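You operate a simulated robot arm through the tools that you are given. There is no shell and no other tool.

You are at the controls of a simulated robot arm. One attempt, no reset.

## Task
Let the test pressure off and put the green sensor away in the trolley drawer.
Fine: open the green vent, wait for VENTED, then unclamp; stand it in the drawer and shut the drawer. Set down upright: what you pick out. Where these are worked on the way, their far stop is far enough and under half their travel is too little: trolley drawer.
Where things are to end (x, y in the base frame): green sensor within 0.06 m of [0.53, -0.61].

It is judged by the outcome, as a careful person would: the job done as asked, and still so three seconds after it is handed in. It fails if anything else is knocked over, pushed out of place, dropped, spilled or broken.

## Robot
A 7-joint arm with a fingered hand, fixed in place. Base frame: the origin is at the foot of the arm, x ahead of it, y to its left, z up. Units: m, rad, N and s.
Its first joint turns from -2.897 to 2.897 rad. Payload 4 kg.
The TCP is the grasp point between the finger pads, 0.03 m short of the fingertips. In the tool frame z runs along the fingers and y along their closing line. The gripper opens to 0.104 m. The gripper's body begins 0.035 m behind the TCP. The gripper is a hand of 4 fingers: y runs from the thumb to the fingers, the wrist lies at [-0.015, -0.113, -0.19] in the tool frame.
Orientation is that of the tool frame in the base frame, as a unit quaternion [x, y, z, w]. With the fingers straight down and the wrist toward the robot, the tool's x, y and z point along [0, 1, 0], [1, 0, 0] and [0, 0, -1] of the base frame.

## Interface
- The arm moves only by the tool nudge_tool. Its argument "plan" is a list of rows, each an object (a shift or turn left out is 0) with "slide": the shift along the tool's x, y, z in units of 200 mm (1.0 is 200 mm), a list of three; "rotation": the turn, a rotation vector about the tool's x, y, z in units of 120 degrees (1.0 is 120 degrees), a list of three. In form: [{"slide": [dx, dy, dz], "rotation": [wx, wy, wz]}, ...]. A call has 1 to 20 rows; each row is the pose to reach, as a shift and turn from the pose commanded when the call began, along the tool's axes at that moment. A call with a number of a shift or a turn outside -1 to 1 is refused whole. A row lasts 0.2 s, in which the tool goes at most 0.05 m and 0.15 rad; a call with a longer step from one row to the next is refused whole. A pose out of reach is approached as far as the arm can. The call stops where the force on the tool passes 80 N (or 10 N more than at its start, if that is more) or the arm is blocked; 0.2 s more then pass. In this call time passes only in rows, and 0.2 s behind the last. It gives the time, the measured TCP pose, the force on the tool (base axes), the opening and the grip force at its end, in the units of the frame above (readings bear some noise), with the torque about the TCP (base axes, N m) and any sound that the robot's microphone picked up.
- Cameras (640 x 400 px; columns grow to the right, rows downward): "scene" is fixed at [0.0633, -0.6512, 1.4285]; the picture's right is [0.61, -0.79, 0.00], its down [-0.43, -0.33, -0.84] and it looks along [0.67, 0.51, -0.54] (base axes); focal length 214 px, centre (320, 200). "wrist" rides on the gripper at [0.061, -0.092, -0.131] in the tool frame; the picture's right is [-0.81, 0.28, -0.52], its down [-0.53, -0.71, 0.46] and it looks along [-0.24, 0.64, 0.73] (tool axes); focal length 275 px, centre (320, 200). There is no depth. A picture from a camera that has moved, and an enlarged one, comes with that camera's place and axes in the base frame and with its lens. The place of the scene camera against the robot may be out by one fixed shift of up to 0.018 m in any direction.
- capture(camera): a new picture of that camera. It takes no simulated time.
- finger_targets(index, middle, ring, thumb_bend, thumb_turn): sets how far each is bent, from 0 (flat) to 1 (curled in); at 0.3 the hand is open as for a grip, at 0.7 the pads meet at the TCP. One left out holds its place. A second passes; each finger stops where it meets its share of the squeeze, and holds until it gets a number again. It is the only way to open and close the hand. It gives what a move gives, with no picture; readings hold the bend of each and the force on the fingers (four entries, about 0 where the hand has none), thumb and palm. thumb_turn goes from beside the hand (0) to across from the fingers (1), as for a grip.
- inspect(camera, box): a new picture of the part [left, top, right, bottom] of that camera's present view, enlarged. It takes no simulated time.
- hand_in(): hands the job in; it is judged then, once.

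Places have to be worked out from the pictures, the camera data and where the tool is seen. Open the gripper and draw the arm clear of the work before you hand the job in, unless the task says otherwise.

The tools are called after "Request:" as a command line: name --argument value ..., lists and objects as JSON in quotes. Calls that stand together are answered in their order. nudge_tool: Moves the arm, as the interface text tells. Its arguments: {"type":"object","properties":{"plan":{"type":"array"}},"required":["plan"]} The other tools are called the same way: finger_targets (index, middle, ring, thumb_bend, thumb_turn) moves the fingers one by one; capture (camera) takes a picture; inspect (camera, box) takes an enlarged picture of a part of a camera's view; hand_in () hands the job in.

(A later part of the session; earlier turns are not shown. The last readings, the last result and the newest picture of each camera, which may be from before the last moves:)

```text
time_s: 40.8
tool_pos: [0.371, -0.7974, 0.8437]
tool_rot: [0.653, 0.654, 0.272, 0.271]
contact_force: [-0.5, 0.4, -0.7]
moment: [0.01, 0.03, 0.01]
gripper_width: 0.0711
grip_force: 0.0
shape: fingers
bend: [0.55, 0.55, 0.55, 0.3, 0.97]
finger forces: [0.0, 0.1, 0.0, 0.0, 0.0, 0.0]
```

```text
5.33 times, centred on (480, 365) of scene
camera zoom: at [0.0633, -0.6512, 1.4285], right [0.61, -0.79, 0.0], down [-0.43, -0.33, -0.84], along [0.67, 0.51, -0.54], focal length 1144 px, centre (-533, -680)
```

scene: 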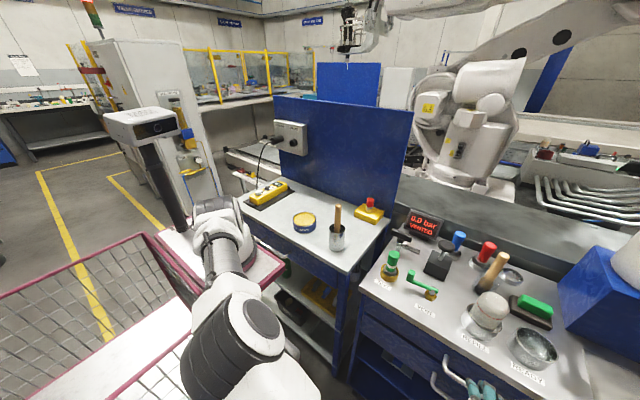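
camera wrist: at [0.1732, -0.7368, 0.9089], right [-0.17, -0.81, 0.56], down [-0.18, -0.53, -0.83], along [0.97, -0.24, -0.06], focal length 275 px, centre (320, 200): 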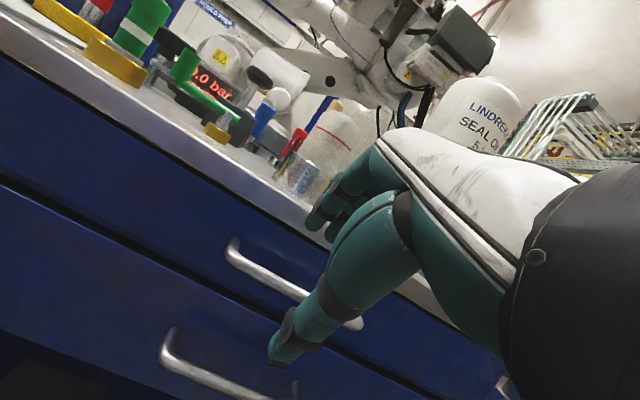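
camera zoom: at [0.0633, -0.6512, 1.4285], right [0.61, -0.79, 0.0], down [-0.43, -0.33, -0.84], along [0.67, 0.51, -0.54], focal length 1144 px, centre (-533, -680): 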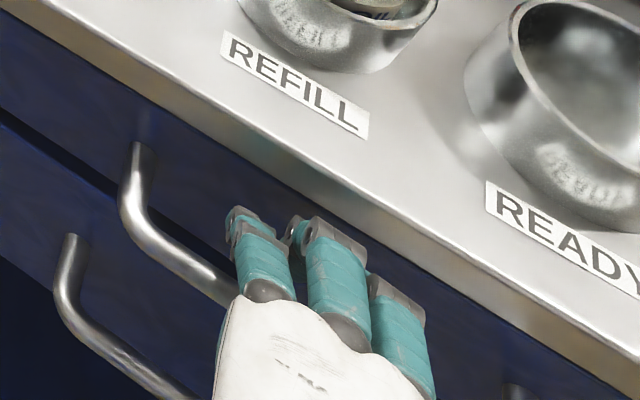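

No contact and the fingers are passing above the bar. I'll advance the remaining ~2.8 cm in short rows.

Request:
nudge_tool --plan '[{"slide": [0, 0.0, 0.05]}, {"slide": [0, 0.0, 0.1]}, {"slide": [0, 0.0, 0.14]}]'

Request:
inspect --camera "wrist" --box '[200, 150, 400, 380]'

Request:
inspect --camera "scene" --box '[420, 330, 540, 400]'

```text
time_s: 41.6
tool_pos: [0.3883, -0.7958, 0.8235]
tool_rot: [0.653, 0.654, 0.271, 0.27]
contact_force: [-9.7, 0.5, 3.6]
moment: [-0.02, -0.22, 0.0]
gripper_width: 0.0682
grip_force: 5.2
shape: fingers
bend: [0.57, 0.57, 0.55, 0.3, 0.97]
finger forces: [3.3, 6.3, 0.0, 0.0, 0.0, 0.0]
```

```text
1.74 times, centred on (300, 265) of wrist
camera zoom: at [0.2319, -0.7352, 0.8516], right [-0.17, -0.81, 0.56], down [-0.18, -0.53, -0.83], along [0.97, -0.24, -0.06], focal length 479 px, centre (355, 87)
```

zoom: 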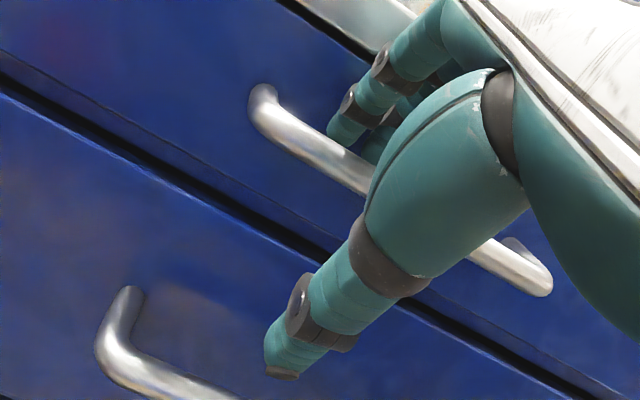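

```text
5.33 times, centred on (480, 365) of scene
camera zoom: at [0.0633, -0.6512, 1.4285], right [0.61, -0.79, 0.0], down [-0.43, -0.33, -0.84], along [0.67, 0.51, -0.54], focal length 1144 px, centre (-533, -680)
```

zoom: 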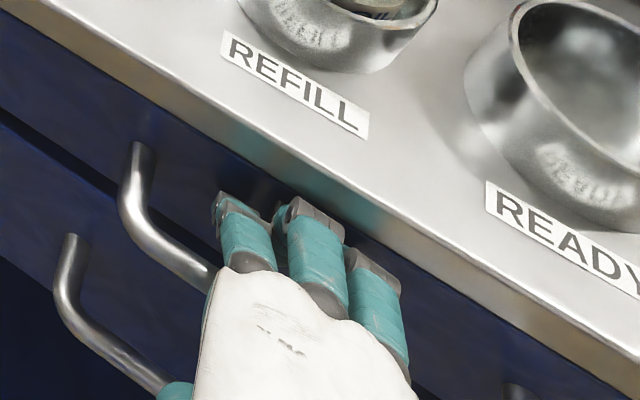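

The fingertips lightly touch the drawer face (about 10 N) above and behind the bar. I'll close fingers and thumb around the bar.

Request:
finger_targets --index 0.75 --middle 0.75 --ring 0.75 --thumb_bend 0.7

Request:
inspect --camera "wrist" --box '[200, 150, 400, 380]'

Request:
inspect --camera "scene" --box '[420, 330, 540, 400]'

```text
time_s: 42.6
tool_pos: [0.3906, -0.7944, 0.8228]
tool_rot: [0.652, 0.654, 0.271, 0.269]
contact_force: [1.0, -0.8, -11.3]
moment: [-0.11, -0.13, 0.02]
gripper_width: 0.001
grip_force: 4.3
shape: fingers
bend: [0.75, 0.75, 0.75, 0.64, 0.97]
finger forces: [0.0, 0.0, 0.1, 0.1, 9.1, 0.0]
```

```text
1.74 times, centred on (300, 265) of wrist
camera zoom: at [0.2337, -0.7352, 0.8506], right [-0.17, -0.81, 0.56], down [-0.18, -0.53, -0.83], along [0.97, -0.24, -0.06], focal length 479 px, centre (355, 87)
```

zoom: 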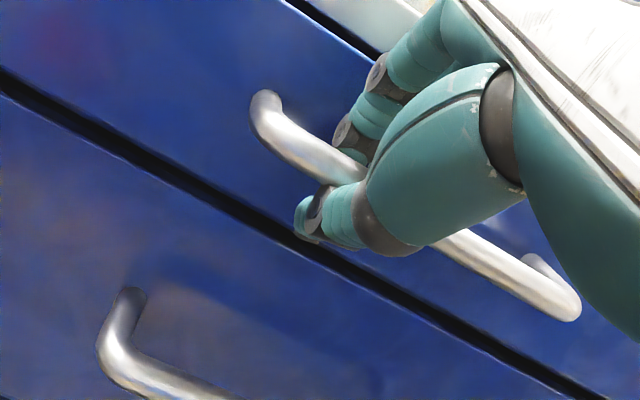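

```text
5.33 times, centred on (480, 365) of scene
camera zoom: at [0.0633, -0.6512, 1.4285], right [0.61, -0.79, 0.0], down [-0.43, -0.33, -0.84], along [0.67, 0.51, -0.54], focal length 1144 px, centre (-533, -680)
```

zoom: 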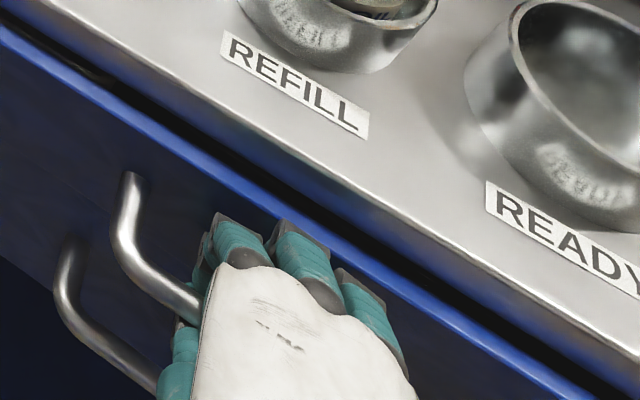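

The drawer already came out a little as the fingers curled behind the bar. I'll pull straight back (-x) by 10 cm.

Request:
nudge_tool --plan '[{"slide": [0, -0.0884, -0.0884]}, {"slide": [0, -0.1768, -0.1768]}, {"slide": [0, -0.265, -0.265]}, {"slide": [0, -0.3535, -0.3535]}]'

Request:
capture --camera "wrist"

Request:
capture --camera "scene"

```text
time_s: 43.6
tool_pos: [0.2915, -0.7984, 0.8233]
tool_rot: [0.653, 0.654, 0.271, 0.27]
contact_force: [0.3, 1.2, -3.7]
moment: [0.04, 0.0, 0.1]
gripper_width: 0.0002
grip_force: 3.6
shape: fingers
bend: [0.75, 0.75, 0.74, 0.67, 0.97]
finger forces: [0.0, 0.7, 2.7, 0.0, 3.9, 0.0]
```

```text
taken
camera wrist: at [0.1345, -0.7365, 0.851], right [-0.17, -0.81, 0.56], down [-0.18, -0.53, -0.83], along [0.97, -0.24, -0.06], focal length 275 px, centre (320, 200)
```

wrist: 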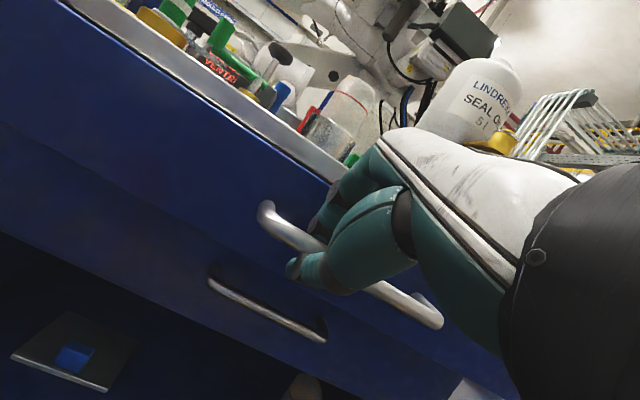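

```text
taken
```

scene: 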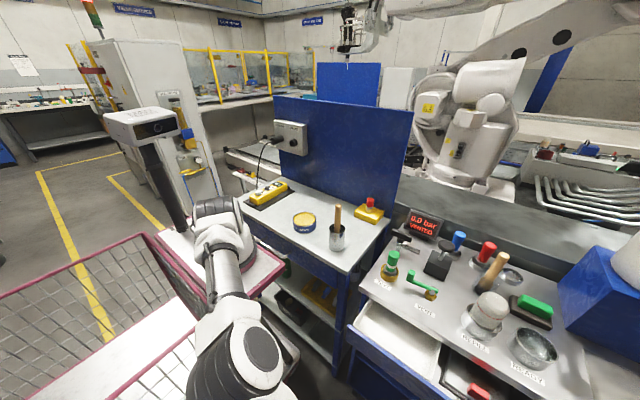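

The upper drawer slides out; its left part is empty and white, with some red items to the right. I'll keep pulling another 10 cm.

Request:
nudge_tool --plan '[{"slide": [0, -0.0884, -0.0884]}, {"slide": [0, -0.1768, -0.1768]}, {"slide": [0, -0.265, -0.265]}, {"slide": [0, -0.3535, -0.3535]}]'

Request:
capture --camera "scene"

Request:
inspect --camera "scene" --box '[320, 260, 560, 400]'

```text
time_s: 44.6
tool_pos: [0.1899, -0.7982, 0.8238]
tool_rot: [0.652, 0.654, 0.272, 0.269]
contact_force: [0.0, 1.9, -5.1]
moment: [0.03, -0.02, 0.11]
gripper_width: 0.0001
grip_force: 3.9
shape: fingers
bend: [0.75, 0.75, 0.74, 0.67, 0.97]
finger forces: [0.0, 0.7, 2.8, 0.1, 4.0, 0.0]
```

```text
taken
```

scene: 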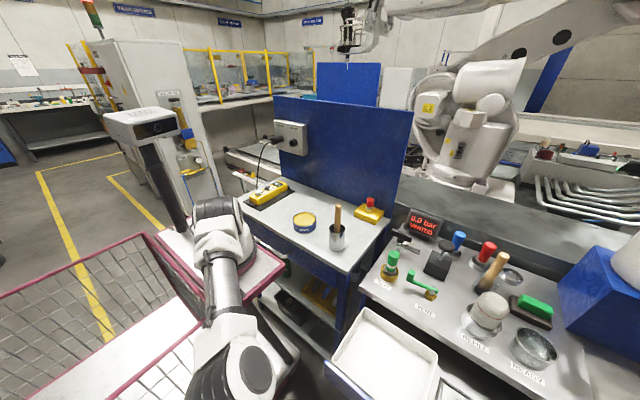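

```text
2.67 times, centred on (440, 330) of scene
camera zoom: at [0.0633, -0.6512, 1.4285], right [0.61, -0.79, 0.0], down [-0.43, -0.33, -0.84], along [0.67, 0.51, -0.54], focal length 572 px, centre (0, -147)
```

zoom: 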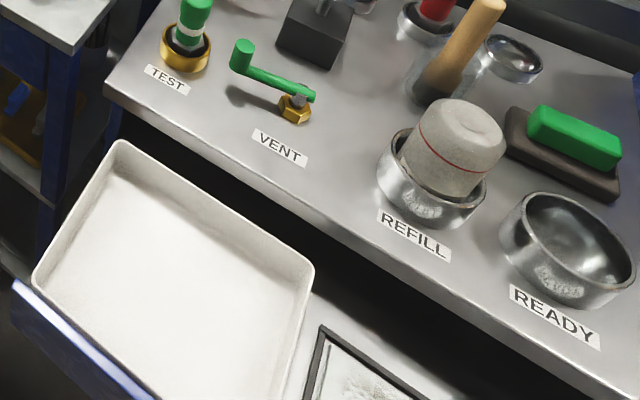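

The open drawer has a white tray in its left part covering about y -0.535…-0.74, empty. I'll keep pulling gently to find the far stop.

Request:
nudge_tool --plan '[{"slide": [0, -0.0707, -0.0707]}, {"slide": [0, -0.1414, -0.1414]}, {"slide": [0, -0.2121, -0.2121]}]'

Request:
capture --camera "wrist"

Request:
inspect --camera "scene" --box '[320, 260, 560, 400]'

```text
time_s: 45.4
tool_pos: [0.1367, -0.7929, 0.824]
tool_rot: [0.654, 0.653, 0.271, 0.271]
contact_force: [-2.0, -0.3, -0.3]
moment: [0.0, 0.04, 0.0]
gripper_width: 0.0009
grip_force: 0.0
shape: fingers
bend: [0.71, 0.72, 0.72, 0.7, 0.97]
finger forces: [0.0, 0.1, 0.0, 0.0, 0.1, 0.0]
out of reach, approached as far as the arm can: row 3
```

```text
taken
camera wrist: at [-0.0195, -0.7319, 0.8524], right [-0.17, -0.81, 0.56], down [-0.18, -0.53, -0.83], along [0.97, -0.24, -0.06], focal length 275 px, centre (320, 200)
```

wrist: 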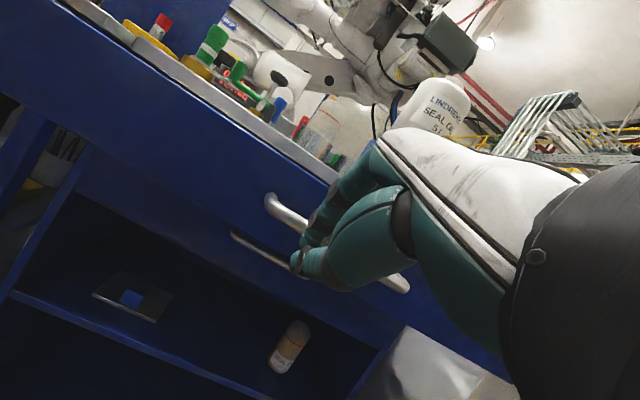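

```text
2.67 times, centred on (440, 330) of scene
camera zoom: at [0.0633, -0.6512, 1.4285], right [0.61, -0.79, 0.0], down [-0.43, -0.33, -0.84], along [0.67, 0.51, -0.54], focal length 572 px, centre (0, -147)
```

zoom: 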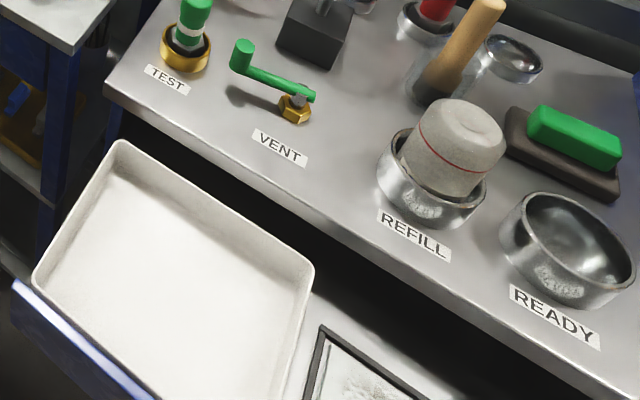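

The drawer itself did not move further: the tray is at the same place and the hand slid off the bar, so the drawer is at its far stop, about 0.20–0.21 m out. I'll raise the hand straight up and level it for a look into the tray.

Request:
nudge_tool --plan '[{"slide": [0, 0.11, -0.11]}, {"slide": [0, 0.23, -0.23]}, {"slide": [0, 0.36, -0.36]}, {"slide": [0, 0.5, -0.5]}, {"slide": [0, 0.64, -0.64]}, {"slide": [0, 0.78, -0.78]}]'

Request:
finger_targets --index 0.3 --middle 0.3 --ring 0.3 --thumb_bend 0.3

Request:
nudge_tool --plan '[{"slide": [0, 0, -0.04], "rotation": [0.0625, 0, 0]}, {"slide": [0, 0, -0.08], "rotation": [0.125, 0, 0]}, {"slide": [0, 0, -0.12], "rotation": [0.1875, 0, 0]}, {"slide": [0, 0, -0.16], "rotation": [0.25, 0, 0]}, {"slide": [0, 0, -0.2], "rotation": [0.3125, 0, 0]}, {"slide": [0, 0, -0.2], "rotation": [0.375, 0, 0]}]'

Request:
capture --camera "wrist"

Request:
capture --camera "scene"

```text
time_s: 46.8
tool_pos: [0.1344, -0.8045, 1.0408]
tool_rot: [0.653, 0.653, 0.272, 0.27]
contact_force: [0.5, -0.2, 0.2]
moment: [0.01, -0.02, 0.01]
gripper_width: 0.0009
grip_force: 0.1
shape: fingers
bend: [0.71, 0.72, 0.72, 0.7, 0.98]
finger forces: [0.0, 0.0, 0.0, 0.0, 0.1, 0.1]
out of reach, approached as far as the arm can: row 1, 2, 3, 4, 5, 6
```

```text
time_s: 47.8
tool_pos: [0.1359, -0.804, 1.0419]
tool_rot: [0.652, 0.654, 0.273, 0.271]
contact_force: [-0.1, -0.6, -0.2]
moment: [-0.01, -0.01, 0.01]
gripper_width: 0.1025
grip_force: 0.0
shape: fingers
bend: [0.3, 0.3, 0.3, 0.3, 0.98]
finger forces: [0.0, 0.0, 0.0, 0.0, 0.0, 0.0]
```

```text
time_s: 49.2
tool_pos: [0.1091, -0.8054, 1.0707]
tool_rot: [0.706, 0.708, 0.001, 0.0]
contact_force: [0.6, -0.3, 0.9]
moment: [0.05, -0.02, -0.01]
gripper_width: 0.1027
grip_force: 0.1
shape: fingers
bend: [0.3, 0.3, 0.3, 0.3, 0.98]
finger forces: [0.0, 0.1, 0.0, 0.1, 0.0, 0.0]
```

```text
taken
camera wrist: at [0.0171, -0.7448, 1.2024], right [0.28, -0.81, 0.52], down [-0.71, -0.53, -0.46], along [0.65, -0.24, -0.73], focal length 275 px, centre (320, 200)
```

wrist: 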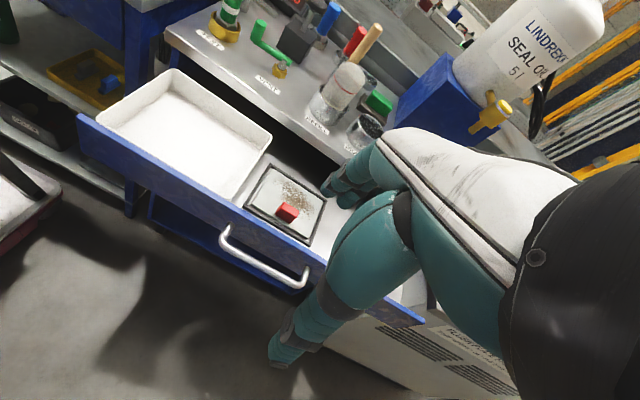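

```text
taken
```

scene: 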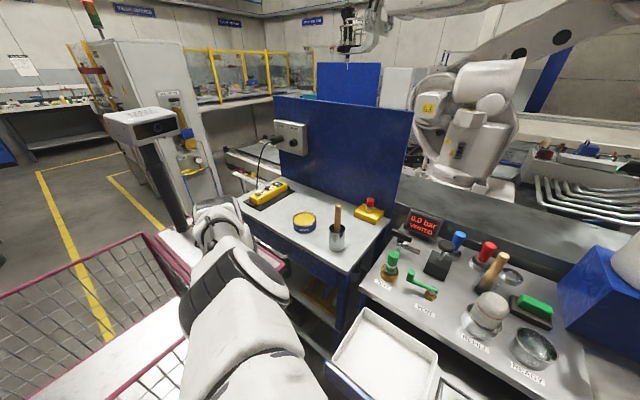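

The drawer stays open with the tray and a framed box inside. I'll zoom in to measure the tray floor and drawer depth against the sensor's height.

Request:
inspect --camera "wrist" --box '[70, 60, 330, 220]'

Request:
inspect --camera "wrist" --box '[150, 0, 310, 100]'

Request:
inspect --camera "scene" --box '[320, 290, 500, 400]'

```text
2.46 times, centred on (200, 140) of wrist
camera zoom: at [0.0171, -0.7448, 1.2024], right [0.28, -0.81, 0.52], down [-0.71, -0.53, -0.46], along [0.65, -0.24, -0.73], focal length 678 px, centre (615, 348)
```

zoom: 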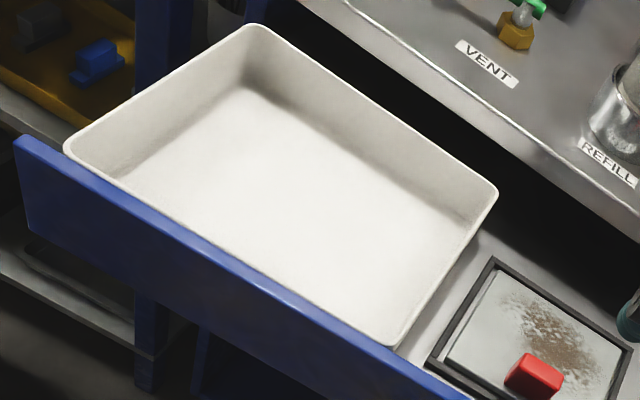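

```text
4.00 times, centred on (230, 50) of wrist
camera zoom: at [0.0171, -0.7448, 1.2024], right [0.28, -0.81, 0.52], down [-0.71, -0.53, -0.46], along [0.65, -0.24, -0.73], focal length 1101 px, centre (680, 800)
```

zoom: 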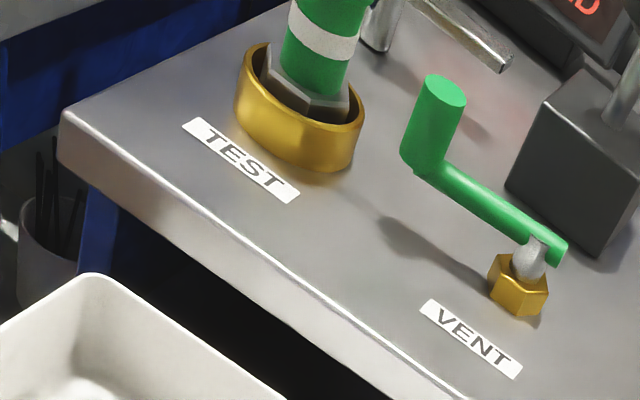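

```text
3.56 times, centred on (410, 345) of scene
camera zoom: at [0.0633, -0.6512, 1.4285], right [0.61, -0.79, 0.0], down [-0.43, -0.33, -0.84], along [0.67, 0.51, -0.54], focal length 763 px, centre (0, -316)
```

zoom: 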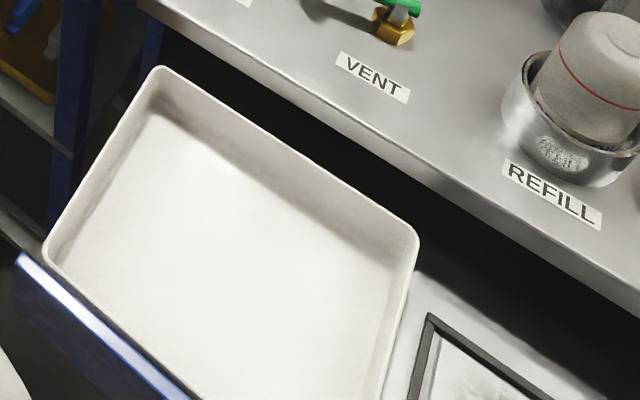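

The tray floor is at z ≈ 0.76 and it is empty, so the left part of the drawer looks like the place. Now I'll fetch the sensor: go up and over toward (0.47, -0.56) at height with the hand level.

Request:
nudge_tool --plan '[{"slide": [0.12, 0.158, -0.1]}, {"slide": [0.242, 0.317, -0.2]}, {"slide": [0.363, 0.475, -0.3]}, {"slide": [0.483, 0.633, -0.35]}, {"slide": [0.604, 0.79, -0.4]}, {"slide": [0.725, 0.95, -0.4]}]'

Request:
nudge_tool --plan '[{"slide": [0.1, 0.17, 0.0]}, {"slide": [0.2, 0.34, 0.0]}, {"slide": [0.3, 0.51, 0.05]}, {"slide": [0.4, 0.68, 0.1]}, {"slide": [0.5, 0.85, 0.15]}]'

Request:
capture --camera "wrist"

Request:
inspect --camera "wrist" --box '[200, 180, 360, 340]'

Request:
capture --camera "scene"

```text
time_s: 50.6
tool_pos: [0.3008, -0.6608, 1.154]
tool_rot: [0.707, 0.708, 0.0, 0.0]
contact_force: [0.1, 0.4, 0.3]
moment: [-0.03, -0.04, -0.03]
gripper_width: 0.1029
grip_force: 0.1
shape: fingers
bend: [0.3, 0.3, 0.3, 0.3, 0.98]
finger forces: [0.0, 0.0, 0.0, 0.0, 0.0, 0.0]
```

```text
time_s: 51.8
tool_pos: [0.4689, -0.5569, 1.1245]
tool_rot: [0.707, 0.708, 0.001, 0.001]
contact_force: [-0.8, -0.1, -0.2]
moment: [-0.01, -0.02, 0.0]
gripper_width: 0.1029
grip_force: 0.0
shape: fingers
bend: [0.3, 0.3, 0.3, 0.3, 0.98]
finger forces: [0.1, 0.0, 0.0, 0.1, 0.0, 0.1]
```

```text
taken
camera wrist: at [0.3779, -0.4967, 1.2543], right [0.28, -0.81, 0.52], down [-0.71, -0.53, -0.46], along [0.65, -0.24, -0.72], focal length 275 px, centre (320, 200)
```

wrist: 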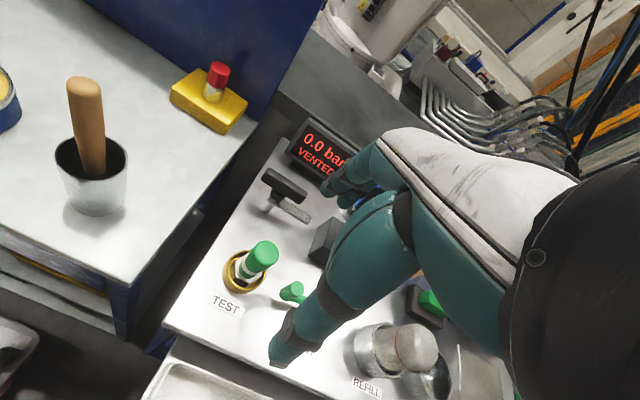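

```text
2.50 times, centred on (280, 260) of wrist
camera zoom: at [0.3779, -0.4967, 1.2543], right [0.28, -0.81, 0.52], down [-0.71, -0.53, -0.46], along [0.65, -0.24, -0.72], focal length 688 px, centre (420, 50)
```

zoom: 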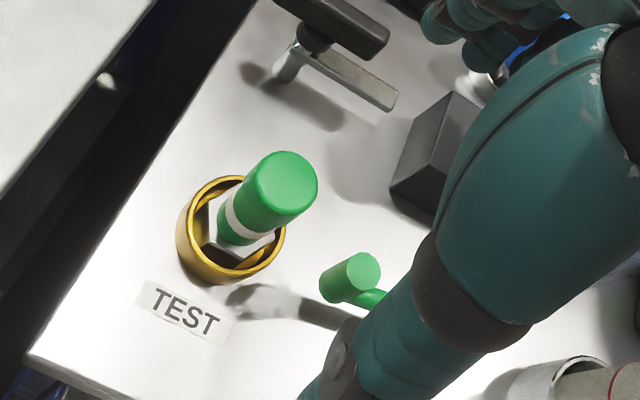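

```text
taken
```

scene: 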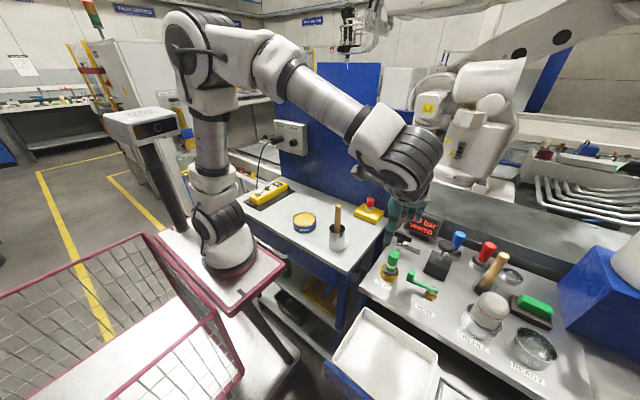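

The sensor axis refines to about (0.522, -0.554) with its top at z ≈ 0.97. I'll place the open hand above it, offset slightly so index and middle face the thumb across the cap, at z = 1.06.

Request:
nudge_tool --plan '[{"slide": [0.017, 0.13, 0.1]}, {"slide": [0.035, 0.265, 0.2]}, {"slide": [0.035, 0.265, 0.32]}]'

Request:
capture --camera "wrist"

Request:
inspect --camera "wrist" --box '[220, 180, 400, 340]'

Request:
inspect --camera "scene" --box '[350, 180, 470, 300]'

```text
time_s: 52.6
tool_pos: [0.522, -0.5495, 1.0605]
tool_rot: [0.706, 0.708, 0.001, 0.0]
contact_force: [-0.9, 1.2, 0.8]
moment: [0.03, -0.02, -0.01]
gripper_width: 0.1031
grip_force: 0.1
shape: fingers
bend: [0.3, 0.3, 0.3, 0.3, 0.98]
finger forces: [0.0, 0.0, 0.0, 0.1, 0.0, 0.0]
```

```text
taken
camera wrist: at [0.4304, -0.489, 1.1917], right [0.28, -0.81, 0.52], down [-0.71, -0.53, -0.46], along [0.65, -0.24, -0.72], focal length 275 px, centre (320, 200)
```

wrist: 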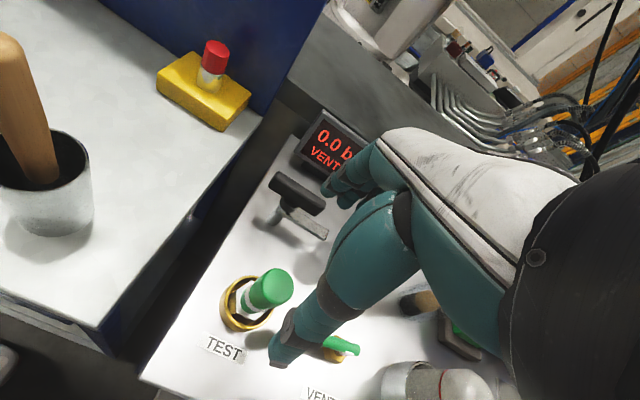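

```text
2.50 times, centred on (310, 260) of wrist
camera zoom: at [0.4304, -0.489, 1.1917], right [0.28, -0.81, 0.52], down [-0.71, -0.53, -0.46], along [0.65, -0.24, -0.72], focal length 688 px, centre (345, 50)
```

zoom: 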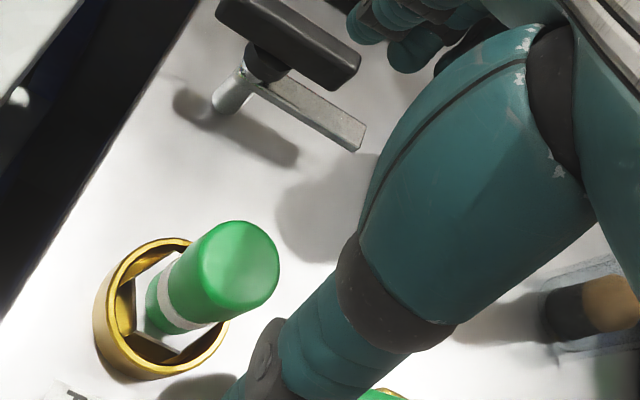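

```text
3.33 times, centred on (410, 240) of scene
camera zoom: at [0.0633, -0.6512, 1.4285], right [0.61, -0.79, 0.0], down [-0.43, -0.33, -0.84], along [0.67, 0.51, -0.54], focal length 715 px, centre (20, 67)
```

zoom: 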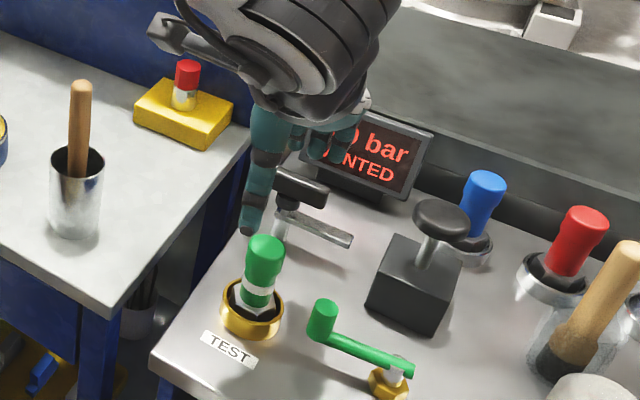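

The cap re-measures at (0.5215, -0.5555), aligned with the hand. I'll descend straight down to z ≈ 0.953.

Request:
nudge_tool --plan '[{"slide": [0, 0, 0.15]}, {"slide": [0, 0, 0.3]}]'

Request:
inspect --camera "wrist" --box '[220, 160, 420, 360]'

Request:
inspect --camera "scene" --box '[350, 200, 450, 300]'

```text
time_s: 53.2
tool_pos: [0.5229, -0.5537, 1.0007]
tool_rot: [0.706, 0.708, 0.001, 0.001]
contact_force: [0.4, 0.6, -0.1]
moment: [-0.01, -0.02, 0.0]
gripper_width: 0.1032
grip_force: 0.1
shape: fingers
bend: [0.3, 0.3, 0.3, 0.3, 0.98]
finger forces: [0.1, 0.0, 0.1, 0.0, 0.0, 0.1]
```

```text
2.00 times, centred on (320, 260) of wrist
camera zoom: at [0.4302, -0.4924, 1.1322], right [0.28, -0.81, 0.52], down [-0.71, -0.53, -0.46], along [0.65, -0.24, -0.72], focal length 551 px, centre (320, 80)
```

zoom: 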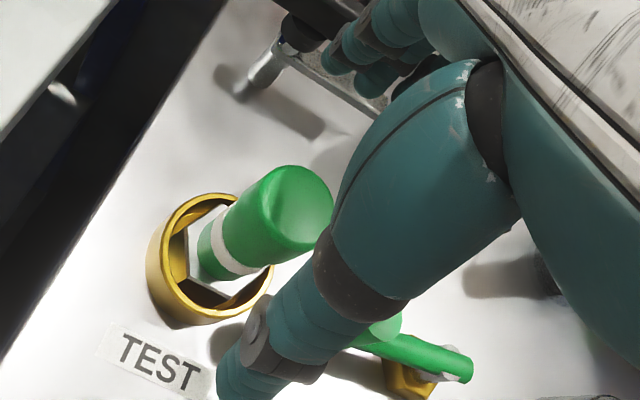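

```text
4.00 times, centred on (400, 250) of scene
camera zoom: at [0.0633, -0.6512, 1.4285], right [0.61, -0.79, 0.0], down [-0.43, -0.33, -0.84], along [0.67, 0.51, -0.54], focal length 858 px, centre (0, 0)
```

zoom: 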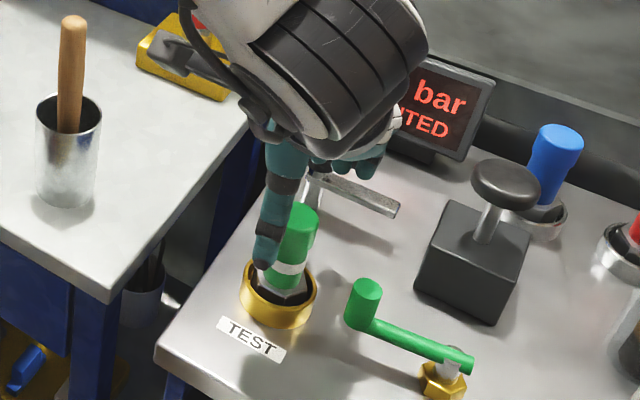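

Alignment holds: the cap is centred between thumb and fingers, and the fingers clear the clamp bar by about 2–3 cm. I'll go down the last ~4.8 cm.

Request:
nudge_tool --plan '[{"slide": [0.01, 0, 0.12]}, {"slide": [0.015, 0, 0.24]}]'

Request:
inspect --camera "wrist" --box '[220, 160, 420, 360]'

Request:
inspect --camera "scene" --box '[350, 200, 450, 300]'

```text
time_s: 53.8
tool_pos: [0.5204, -0.5473, 0.952]
tool_rot: [0.706, 0.708, 0.001, 0.001]
contact_force: [-0.2, 0.0, 0.8]
moment: [-0.04, -0.02, -0.01]
gripper_width: 0.1029
grip_force: 0.0
shape: fingers
bend: [0.3, 0.3, 0.3, 0.3, 0.98]
finger forces: [0.1, 0.0, 0.1, 0.0, 0.1, 0.0]
```

```text
2.00 times, centred on (320, 260) of wrist
camera zoom: at [0.4285, -0.4863, 1.0829], right [0.28, -0.81, 0.52], down [-0.71, -0.53, -0.46], along [0.65, -0.24, -0.72], focal length 551 px, centre (320, 80)
```

zoom: 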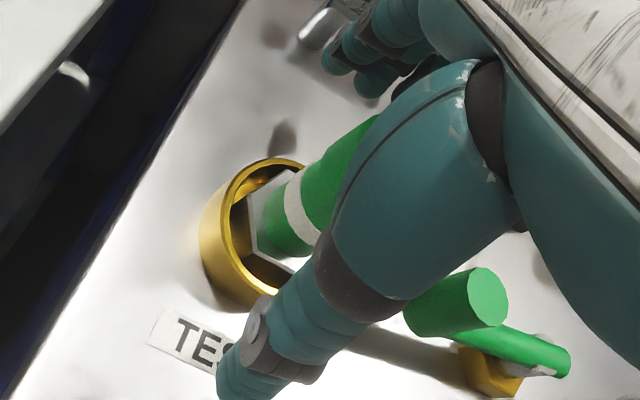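

```text
4.00 times, centred on (400, 250) of scene
camera zoom: at [0.0633, -0.6512, 1.4285], right [0.61, -0.79, 0.0], down [-0.43, -0.33, -0.84], along [0.67, 0.51, -0.54], focal length 858 px, centre (0, 0)
```

zoom: 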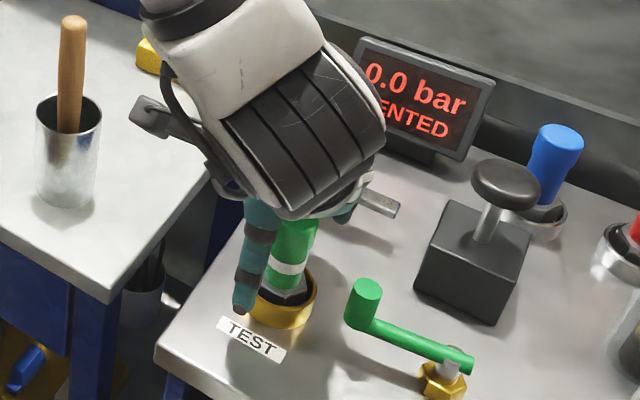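

The hand surrounds the sensor cap without contact. I'll close index, middle and thumb on it, with ring following partly.

Request:
finger_targets --index 0.75 --middle 0.75 --ring 0.6 --thumb_bend 0.75

Request:
inspect --camera "wrist" --box '[220, 160, 420, 360]'

Request:
inspect --camera "scene" --box '[350, 200, 450, 300]'

```text
time_s: 54.8
tool_pos: [0.5203, -0.5472, 0.9508]
tool_rot: [0.706, 0.708, 0.001, 0.001]
contact_force: [-0.6, -0.3, 0.2]
moment: [-0.04, 0.01, 0.01]
gripper_width: 0.0
grip_force: 0.1
shape: fingers
bend: [0.74, 0.75, 0.6, 0.72, 0.96]
finger forces: [0.1, 0.0, 0.0, 0.0, 0.0, 0.0]
```

```text
2.00 times, centred on (320, 260) of wrist
camera zoom: at [0.4284, -0.4864, 1.0831], right [0.28, -0.81, 0.52], down [-0.71, -0.53, -0.46], along [0.65, -0.24, -0.72], focal length 551 px, centre (320, 80)
```

zoom: 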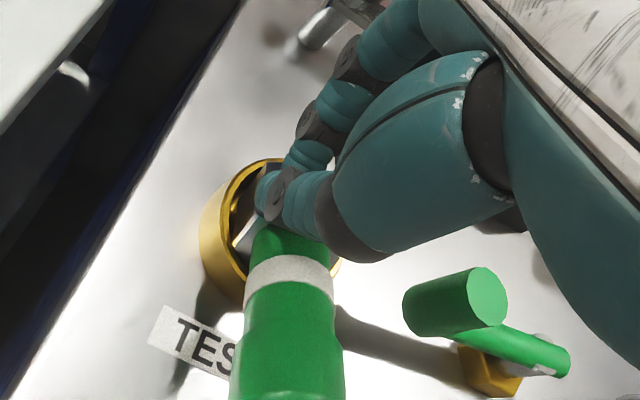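

```text
4.00 times, centred on (400, 250) of scene
camera zoom: at [0.0633, -0.6512, 1.4285], right [0.61, -0.79, 0.0], down [-0.43, -0.33, -0.84], along [0.67, 0.51, -0.54], focal length 858 px, centre (0, 0)
```

zoom: 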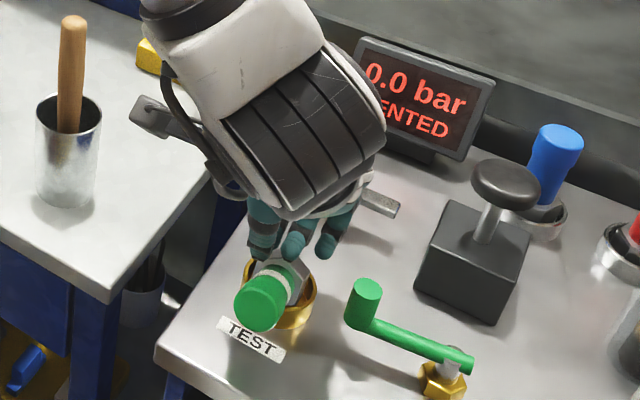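

The sensor slipped out of the grip and has tipped toward the front, leaning out of its socket under the closed fingers. I won't move yet; I'll look closely first.

Request:
inspect --camera "scene" --box '[370, 230, 430, 290]'

Request:
capture --camera "wrist"

Request:
inspect --camera "wrist" --box '[230, 220, 370, 400]'

```text
6.67 times, centred on (400, 260) of scene
camera zoom: at [0.0633, -0.6512, 1.4285], right [0.61, -0.79, 0.0], down [-0.43, -0.33, -0.84], along [0.67, 0.51, -0.54], focal length 1430 px, centre (-213, -200)
```

zoom: 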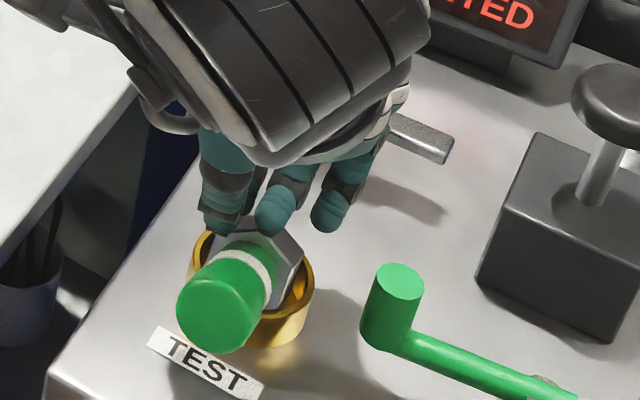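

```text
taken
camera wrist: at [0.4284, -0.4864, 1.0831], right [0.28, -0.81, 0.52], down [-0.71, -0.53, -0.46], along [0.65, -0.24, -0.72], focal length 275 px, centre (320, 200)
```

wrist: 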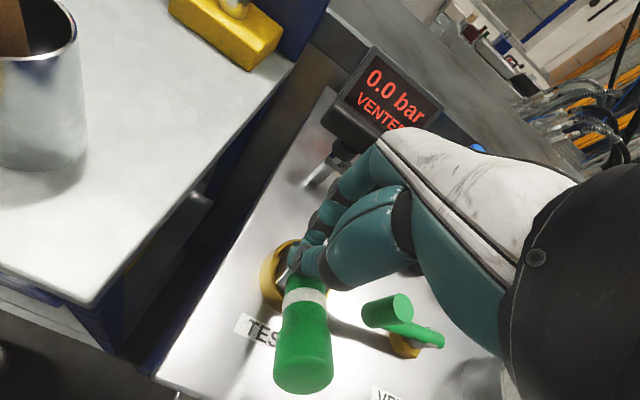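

```text
2.22 times, centred on (300, 310) of wrist
camera zoom: at [0.4284, -0.4864, 1.0831], right [0.28, -0.81, 0.52], down [-0.71, -0.53, -0.46], along [0.65, -0.24, -0.72], focal length 612 px, centre (364, -44)
```

zoom: 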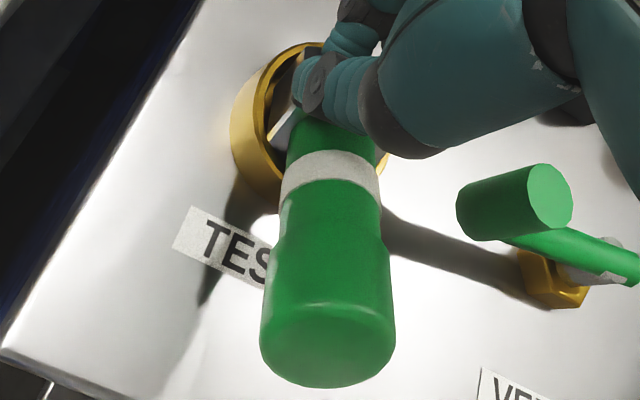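

The sensor is leaning about 60° toward the front, its base still in the ring, and it is resting on the ring's front rim; all finger forces are zero. I'll lift the closed hand straight up a short way so nothing drags it, and check that it stays put.

Request:
nudge_tool --plan '[{"slide": [0, 0.0, -0.03]}, {"slide": [0, 0.0, -0.06]}, {"slide": [0, 0.0, -0.1]}]'

Request:
inspect --camera "scene" --box '[370, 230, 430, 290]'

Request:
inspect --camera "wrist" --box '[230, 220, 370, 400]'

```text
time_s: 55.6
tool_pos: [0.5228, -0.548, 0.9712]
tool_rot: [0.706, 0.708, 0.0, 0.0]
contact_force: [1.5, -0.4, 0.0]
moment: [-0.01, -0.04, 0.01]
gripper_width: 0.0
grip_force: 0.1
shape: fingers
bend: [0.74, 0.75, 0.6, 0.72, 0.96]
finger forces: [0.0, 0.1, 0.0, 0.1, 0.0, 0.0]
```

```text
6.67 times, centred on (400, 260) of scene
camera zoom: at [0.0633, -0.6512, 1.4285], right [0.61, -0.79, 0.0], down [-0.43, -0.33, -0.84], along [0.67, 0.51, -0.54], focal length 1430 px, centre (-213, -200)
```

zoom: 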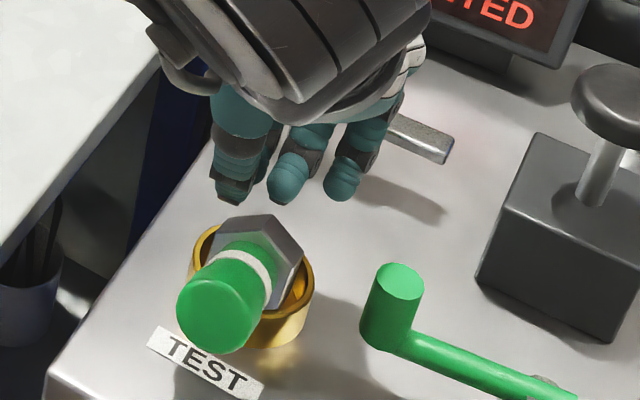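

```text
2.22 times, centred on (300, 310) of wrist
camera zoom: at [0.4299, -0.4876, 1.1029], right [0.28, -0.81, 0.52], down [-0.71, -0.53, -0.46], along [0.65, -0.24, -0.72], focal length 612 px, centre (364, -44)
```

zoom: 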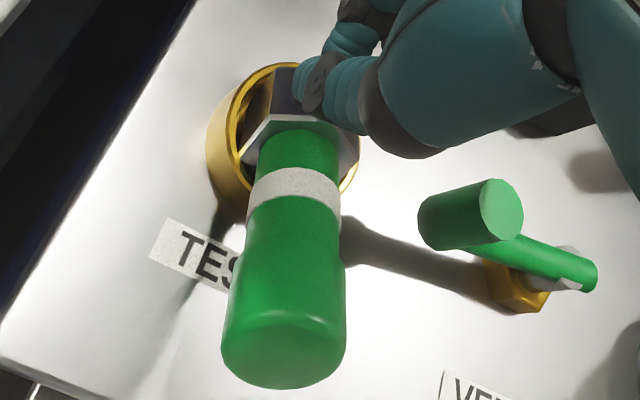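

The sensor stays stably leaning in its socket, free of the hand. I'll lift well clear and back off for a full look at its pose.

Request:
nudge_tool --plan '[{"slide": [0, 0.0, -0.2]}, {"slide": [0, 0.0, -0.4]}, {"slide": [0, -0.15, -0.55]}, {"slide": [0, -0.35, -0.6]}, {"slide": [0, -0.55, -0.6]}, {"slide": [-0.1, -0.75, -0.6]}]'

Request:
finger_targets --index 0.3 --middle 0.3 --ring 0.3 --thumb_bend 0.3

Request:
capture --camera "wrist"

Request:
inspect --camera "scene" --box '[360, 230, 440, 300]'

```text
time_s: 57.0
tool_pos: [0.373, -0.5678, 1.0943]
tool_rot: [0.705, 0.709, 0.0, 0.001]
contact_force: [0.2, 0.2, -0.5]
moment: [-0.02, 0.0, 0.01]
gripper_width: 0.0
grip_force: 0.1
shape: fingers
bend: [0.74, 0.75, 0.6, 0.72, 0.96]
finger forces: [0.0, 0.1, 0.1, 0.0, 0.0, 0.0]
```

```text
time_s: 58.0
tool_pos: [0.3722, -0.5688, 1.094]
tool_rot: [0.706, 0.708, 0.001, 0.001]
contact_force: [0.7, -1.2, 0.3]
moment: [-0.01, -0.03, -0.01]
gripper_width: 0.1027
grip_force: 0.1
shape: fingers
bend: [0.3, 0.3, 0.3, 0.3, 0.97]
finger forces: [0.0, 0.1, 0.0, 0.0, 0.0, 0.1]
```

```text
taken
camera wrist: at [0.2808, -0.5085, 1.2248], right [0.28, -0.81, 0.52], down [-0.71, -0.53, -0.46], along [0.65, -0.24, -0.72], focal length 275 px, centre (320, 200)
```

wrist: 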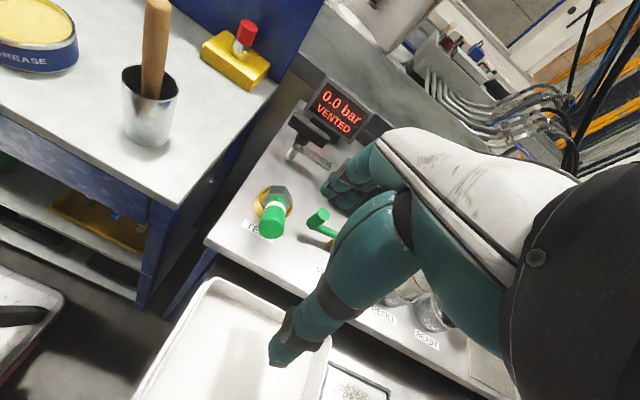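

```text
5.71 times, centred on (400, 265) of scene
camera zoom: at [0.0633, -0.6512, 1.4285], right [0.61, -0.79, 0.0], down [-0.43, -0.33, -0.84], along [0.67, 0.51, -0.54], focal length 1226 px, centre (-137, -171)
```

zoom: 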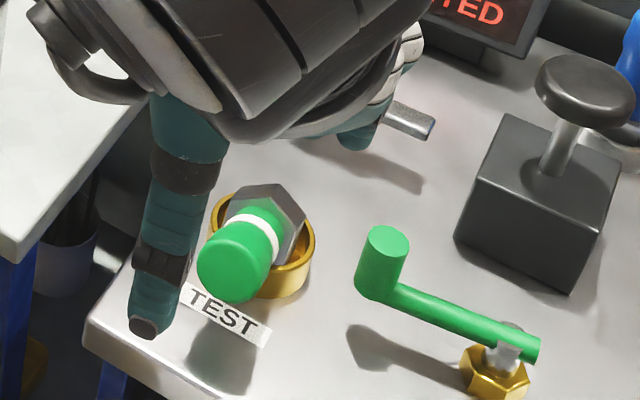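

The sensor is stable. I'll zoom on it with the wrist camera to get its axis for a tilted grasp.

Request:
inspect --camera "wrist" --box '[230, 170, 310, 250]'

Request:
inspect --camera "scene" --box '[375, 240, 425, 290]'

```text
5.00 times, centred on (270, 210) of wrist
camera zoom: at [0.2808, -0.5085, 1.2248], right [0.28, -0.81, 0.52], down [-0.71, -0.53, -0.46], along [0.65, -0.24, -0.72], focal length 1376 px, centre (570, 150)
```

zoom: 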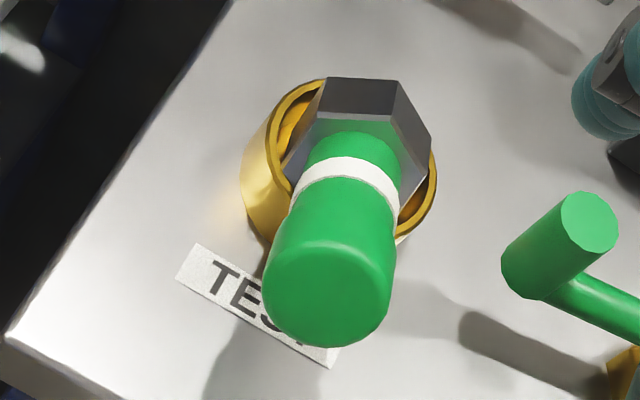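

```text
8.00 times, centred on (400, 265) of scene
camera zoom: at [0.0633, -0.6512, 1.4285], right [0.61, -0.79, 0.0], down [-0.43, -0.33, -0.84], along [0.67, 0.51, -0.54], focal length 1716 px, centre (-320, -320)
```

zoom: 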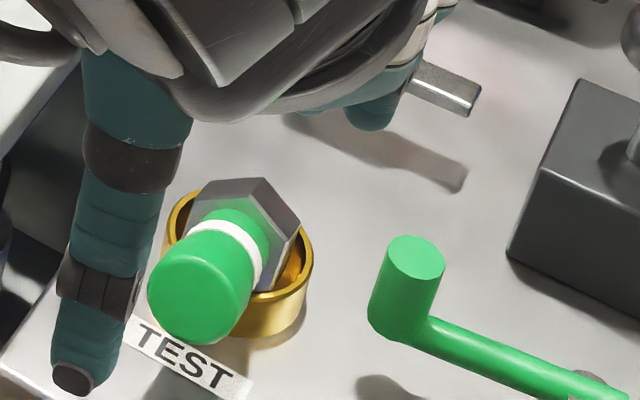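

The cap's end is at about (0.453, -0.557, 0.942) and the axis leans ~55° from vertical toward the front. I'll pre-shape the fingers, pitch the hand 55° forward so its axis matches the sensor's, and go to a point 8 cm back along that axis.

Request:
finger_targets --index 0.43 --middle 0.43 --ring 0.43 --thumb_bend 0.47

Request:
nudge_tool --plan '[{"slide": [0.01, 0.02, 0.05], "rotation": [-0.0655, 0, 0]}, {"slide": [0.015, 0.04, 0.1], "rotation": [-0.131, 0, 0]}, {"slide": [0.02, 0.06, 0.15], "rotation": [-0.1964, 0, 0]}, {"slide": [0.03, 0.08, 0.2], "rotation": [-0.262, 0, 0]}, {"slide": [0.035, 0.09, 0.25], "rotation": [-0.3274, 0, 0]}, {"slide": [0.04, 0.1, 0.3], "rotation": [-0.393, 0, 0]}, {"slide": [0.05, 0.11, 0.35], "rotation": [-0.4583, 0, 0]}, {"slide": [0.05, 0.11, 0.45], "rotation": [-0.4583, 0, 0]}, {"slide": [0.05, 0.11, 0.555], "rotation": [-0.4583, 0, 0]}]'

Request:
capture --camera "wrist"

Request:
inspect --camera "scene" --box '[340, 220, 440, 310]'

```text
time_s: 59.0
tool_pos: [0.3717, -0.5684, 1.0936]
tool_rot: [0.706, 0.708, 0.001, 0.001]
contact_force: [-0.1, 0.0, -0.2]
moment: [0.0, -0.02, 0.02]
gripper_width: 0.0655
grip_force: 0.1
shape: fingers
bend: [0.43, 0.43, 0.43, 0.47, 0.97]
finger forces: [0.0, 0.1, 0.0, 0.0, 0.1, 0.0]
```

```text
time_s: 61.0
tool_pos: [0.3948, -0.5606, 0.9809]
tool_rot: [0.626, 0.627, 0.327, 0.327]
contact_force: [-1.0, -0.1, 0.6]
moment: [0.04, 0.01, 0.01]
gripper_width: 0.0654
grip_force: 0.1
shape: fingers
bend: [0.43, 0.43, 0.43, 0.47, 0.97]
finger forces: [0.1, 0.0, 0.1, 0.1, 0.1, 0.1]
```

```text
taken
camera wrist: at [0.2348, -0.4998, 0.9814], right [-0.26, -0.81, 0.52], down [-0.03, -0.53, -0.85], along [0.96, -0.24, 0.11], focal length 275 px, centre (320, 200)
```

wrist: 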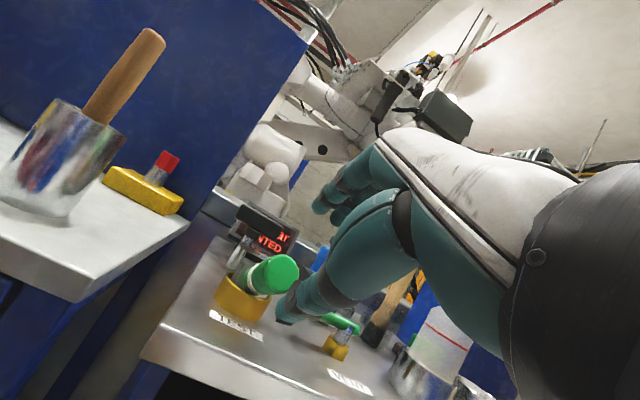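

```text
4.44 times, centred on (390, 265) of scene
camera zoom: at [0.0633, -0.6512, 1.4285], right [0.61, -0.79, 0.0], down [-0.43, -0.33, -0.84], along [0.67, 0.51, -0.54], focal length 953 px, centre (9, -89)
```

zoom: 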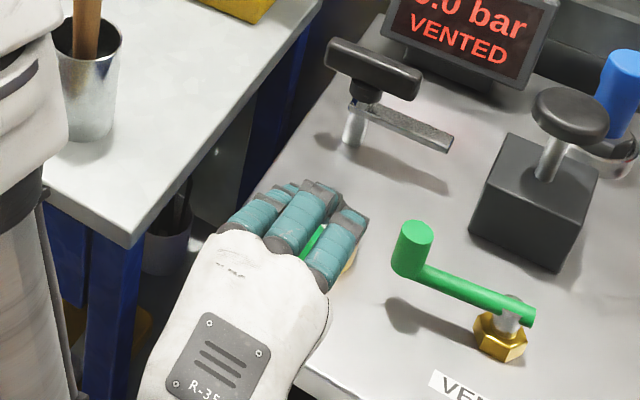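

The hand is on the approach line and the cap end faces the wrist camera. I'll zoom to refine the sensor's position and angle.

Request:
inspect --camera "wrist" --box '[200, 210, 340, 350]'

```text
2.86 times, centred on (270, 280) of wrist
camera zoom: at [0.2348, -0.4998, 0.9814], right [-0.26, -0.81, 0.52], down [-0.03, -0.53, -0.85], along [0.96, -0.24, 0.11], focal length 786 px, centre (463, -29)
```

zoom: 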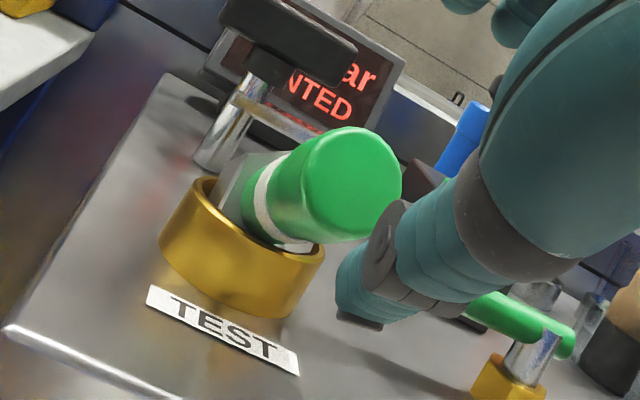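

The cap end checks out at about (0.453, -0.559, 0.940), right on the approach line. I'll advance 5 cm along the hand axis and check clearance.

Request:
nudge_tool --plan '[{"slide": [0, 0, 0.125]}, {"slide": [0, 0, 0.25]}]'

Request:
inspect --camera "wrist" --box '[200, 160, 400, 360]'

Request:
inspect --camera "scene" --box '[340, 220, 440, 310]'

```text
time_s: 61.6
tool_pos: [0.4332, -0.5603, 0.9526]
tool_rot: [0.627, 0.627, 0.327, 0.327]
contact_force: [-0.2, -0.9, -0.5]
moment: [0.0, 0.03, 0.01]
gripper_width: 0.0653
grip_force: 0.1
shape: fingers
bend: [0.43, 0.43, 0.43, 0.47, 0.97]
finger forces: [0.1, 0.0, 0.0, 0.1, 0.0, 0.1]
```

```text
2.00 times, centred on (300, 260) of wrist
camera zoom: at [0.2737, -0.5001, 0.9532], right [-0.26, -0.81, 0.52], down [-0.03, -0.53, -0.85], along [0.96, -0.24, 0.11], focal length 551 px, centre (360, 80)
```

zoom: 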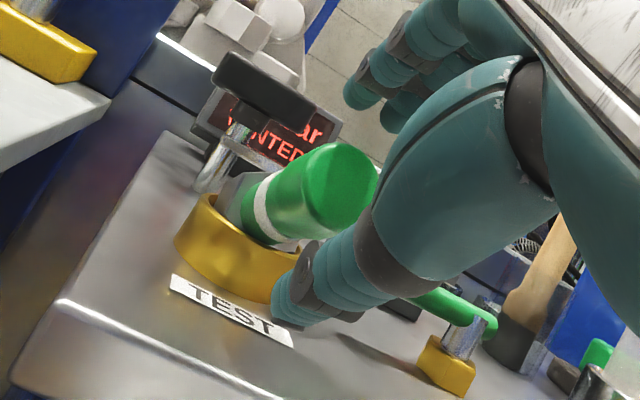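

```text
4.44 times, centred on (390, 265) of scene
camera zoom: at [0.0633, -0.6512, 1.4285], right [0.61, -0.79, 0.0], down [-0.43, -0.33, -0.84], along [0.67, 0.51, -0.54], focal length 953 px, centre (9, -89)
```

zoom: 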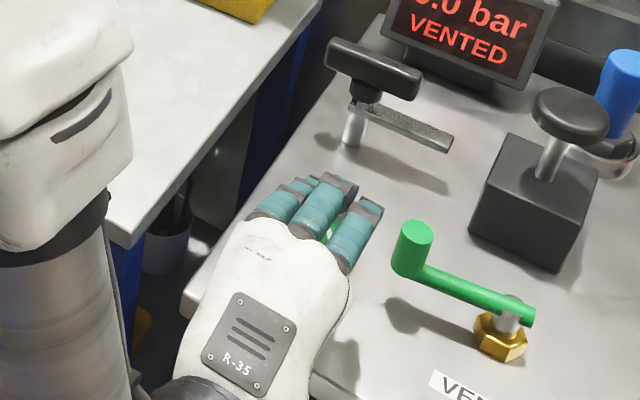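

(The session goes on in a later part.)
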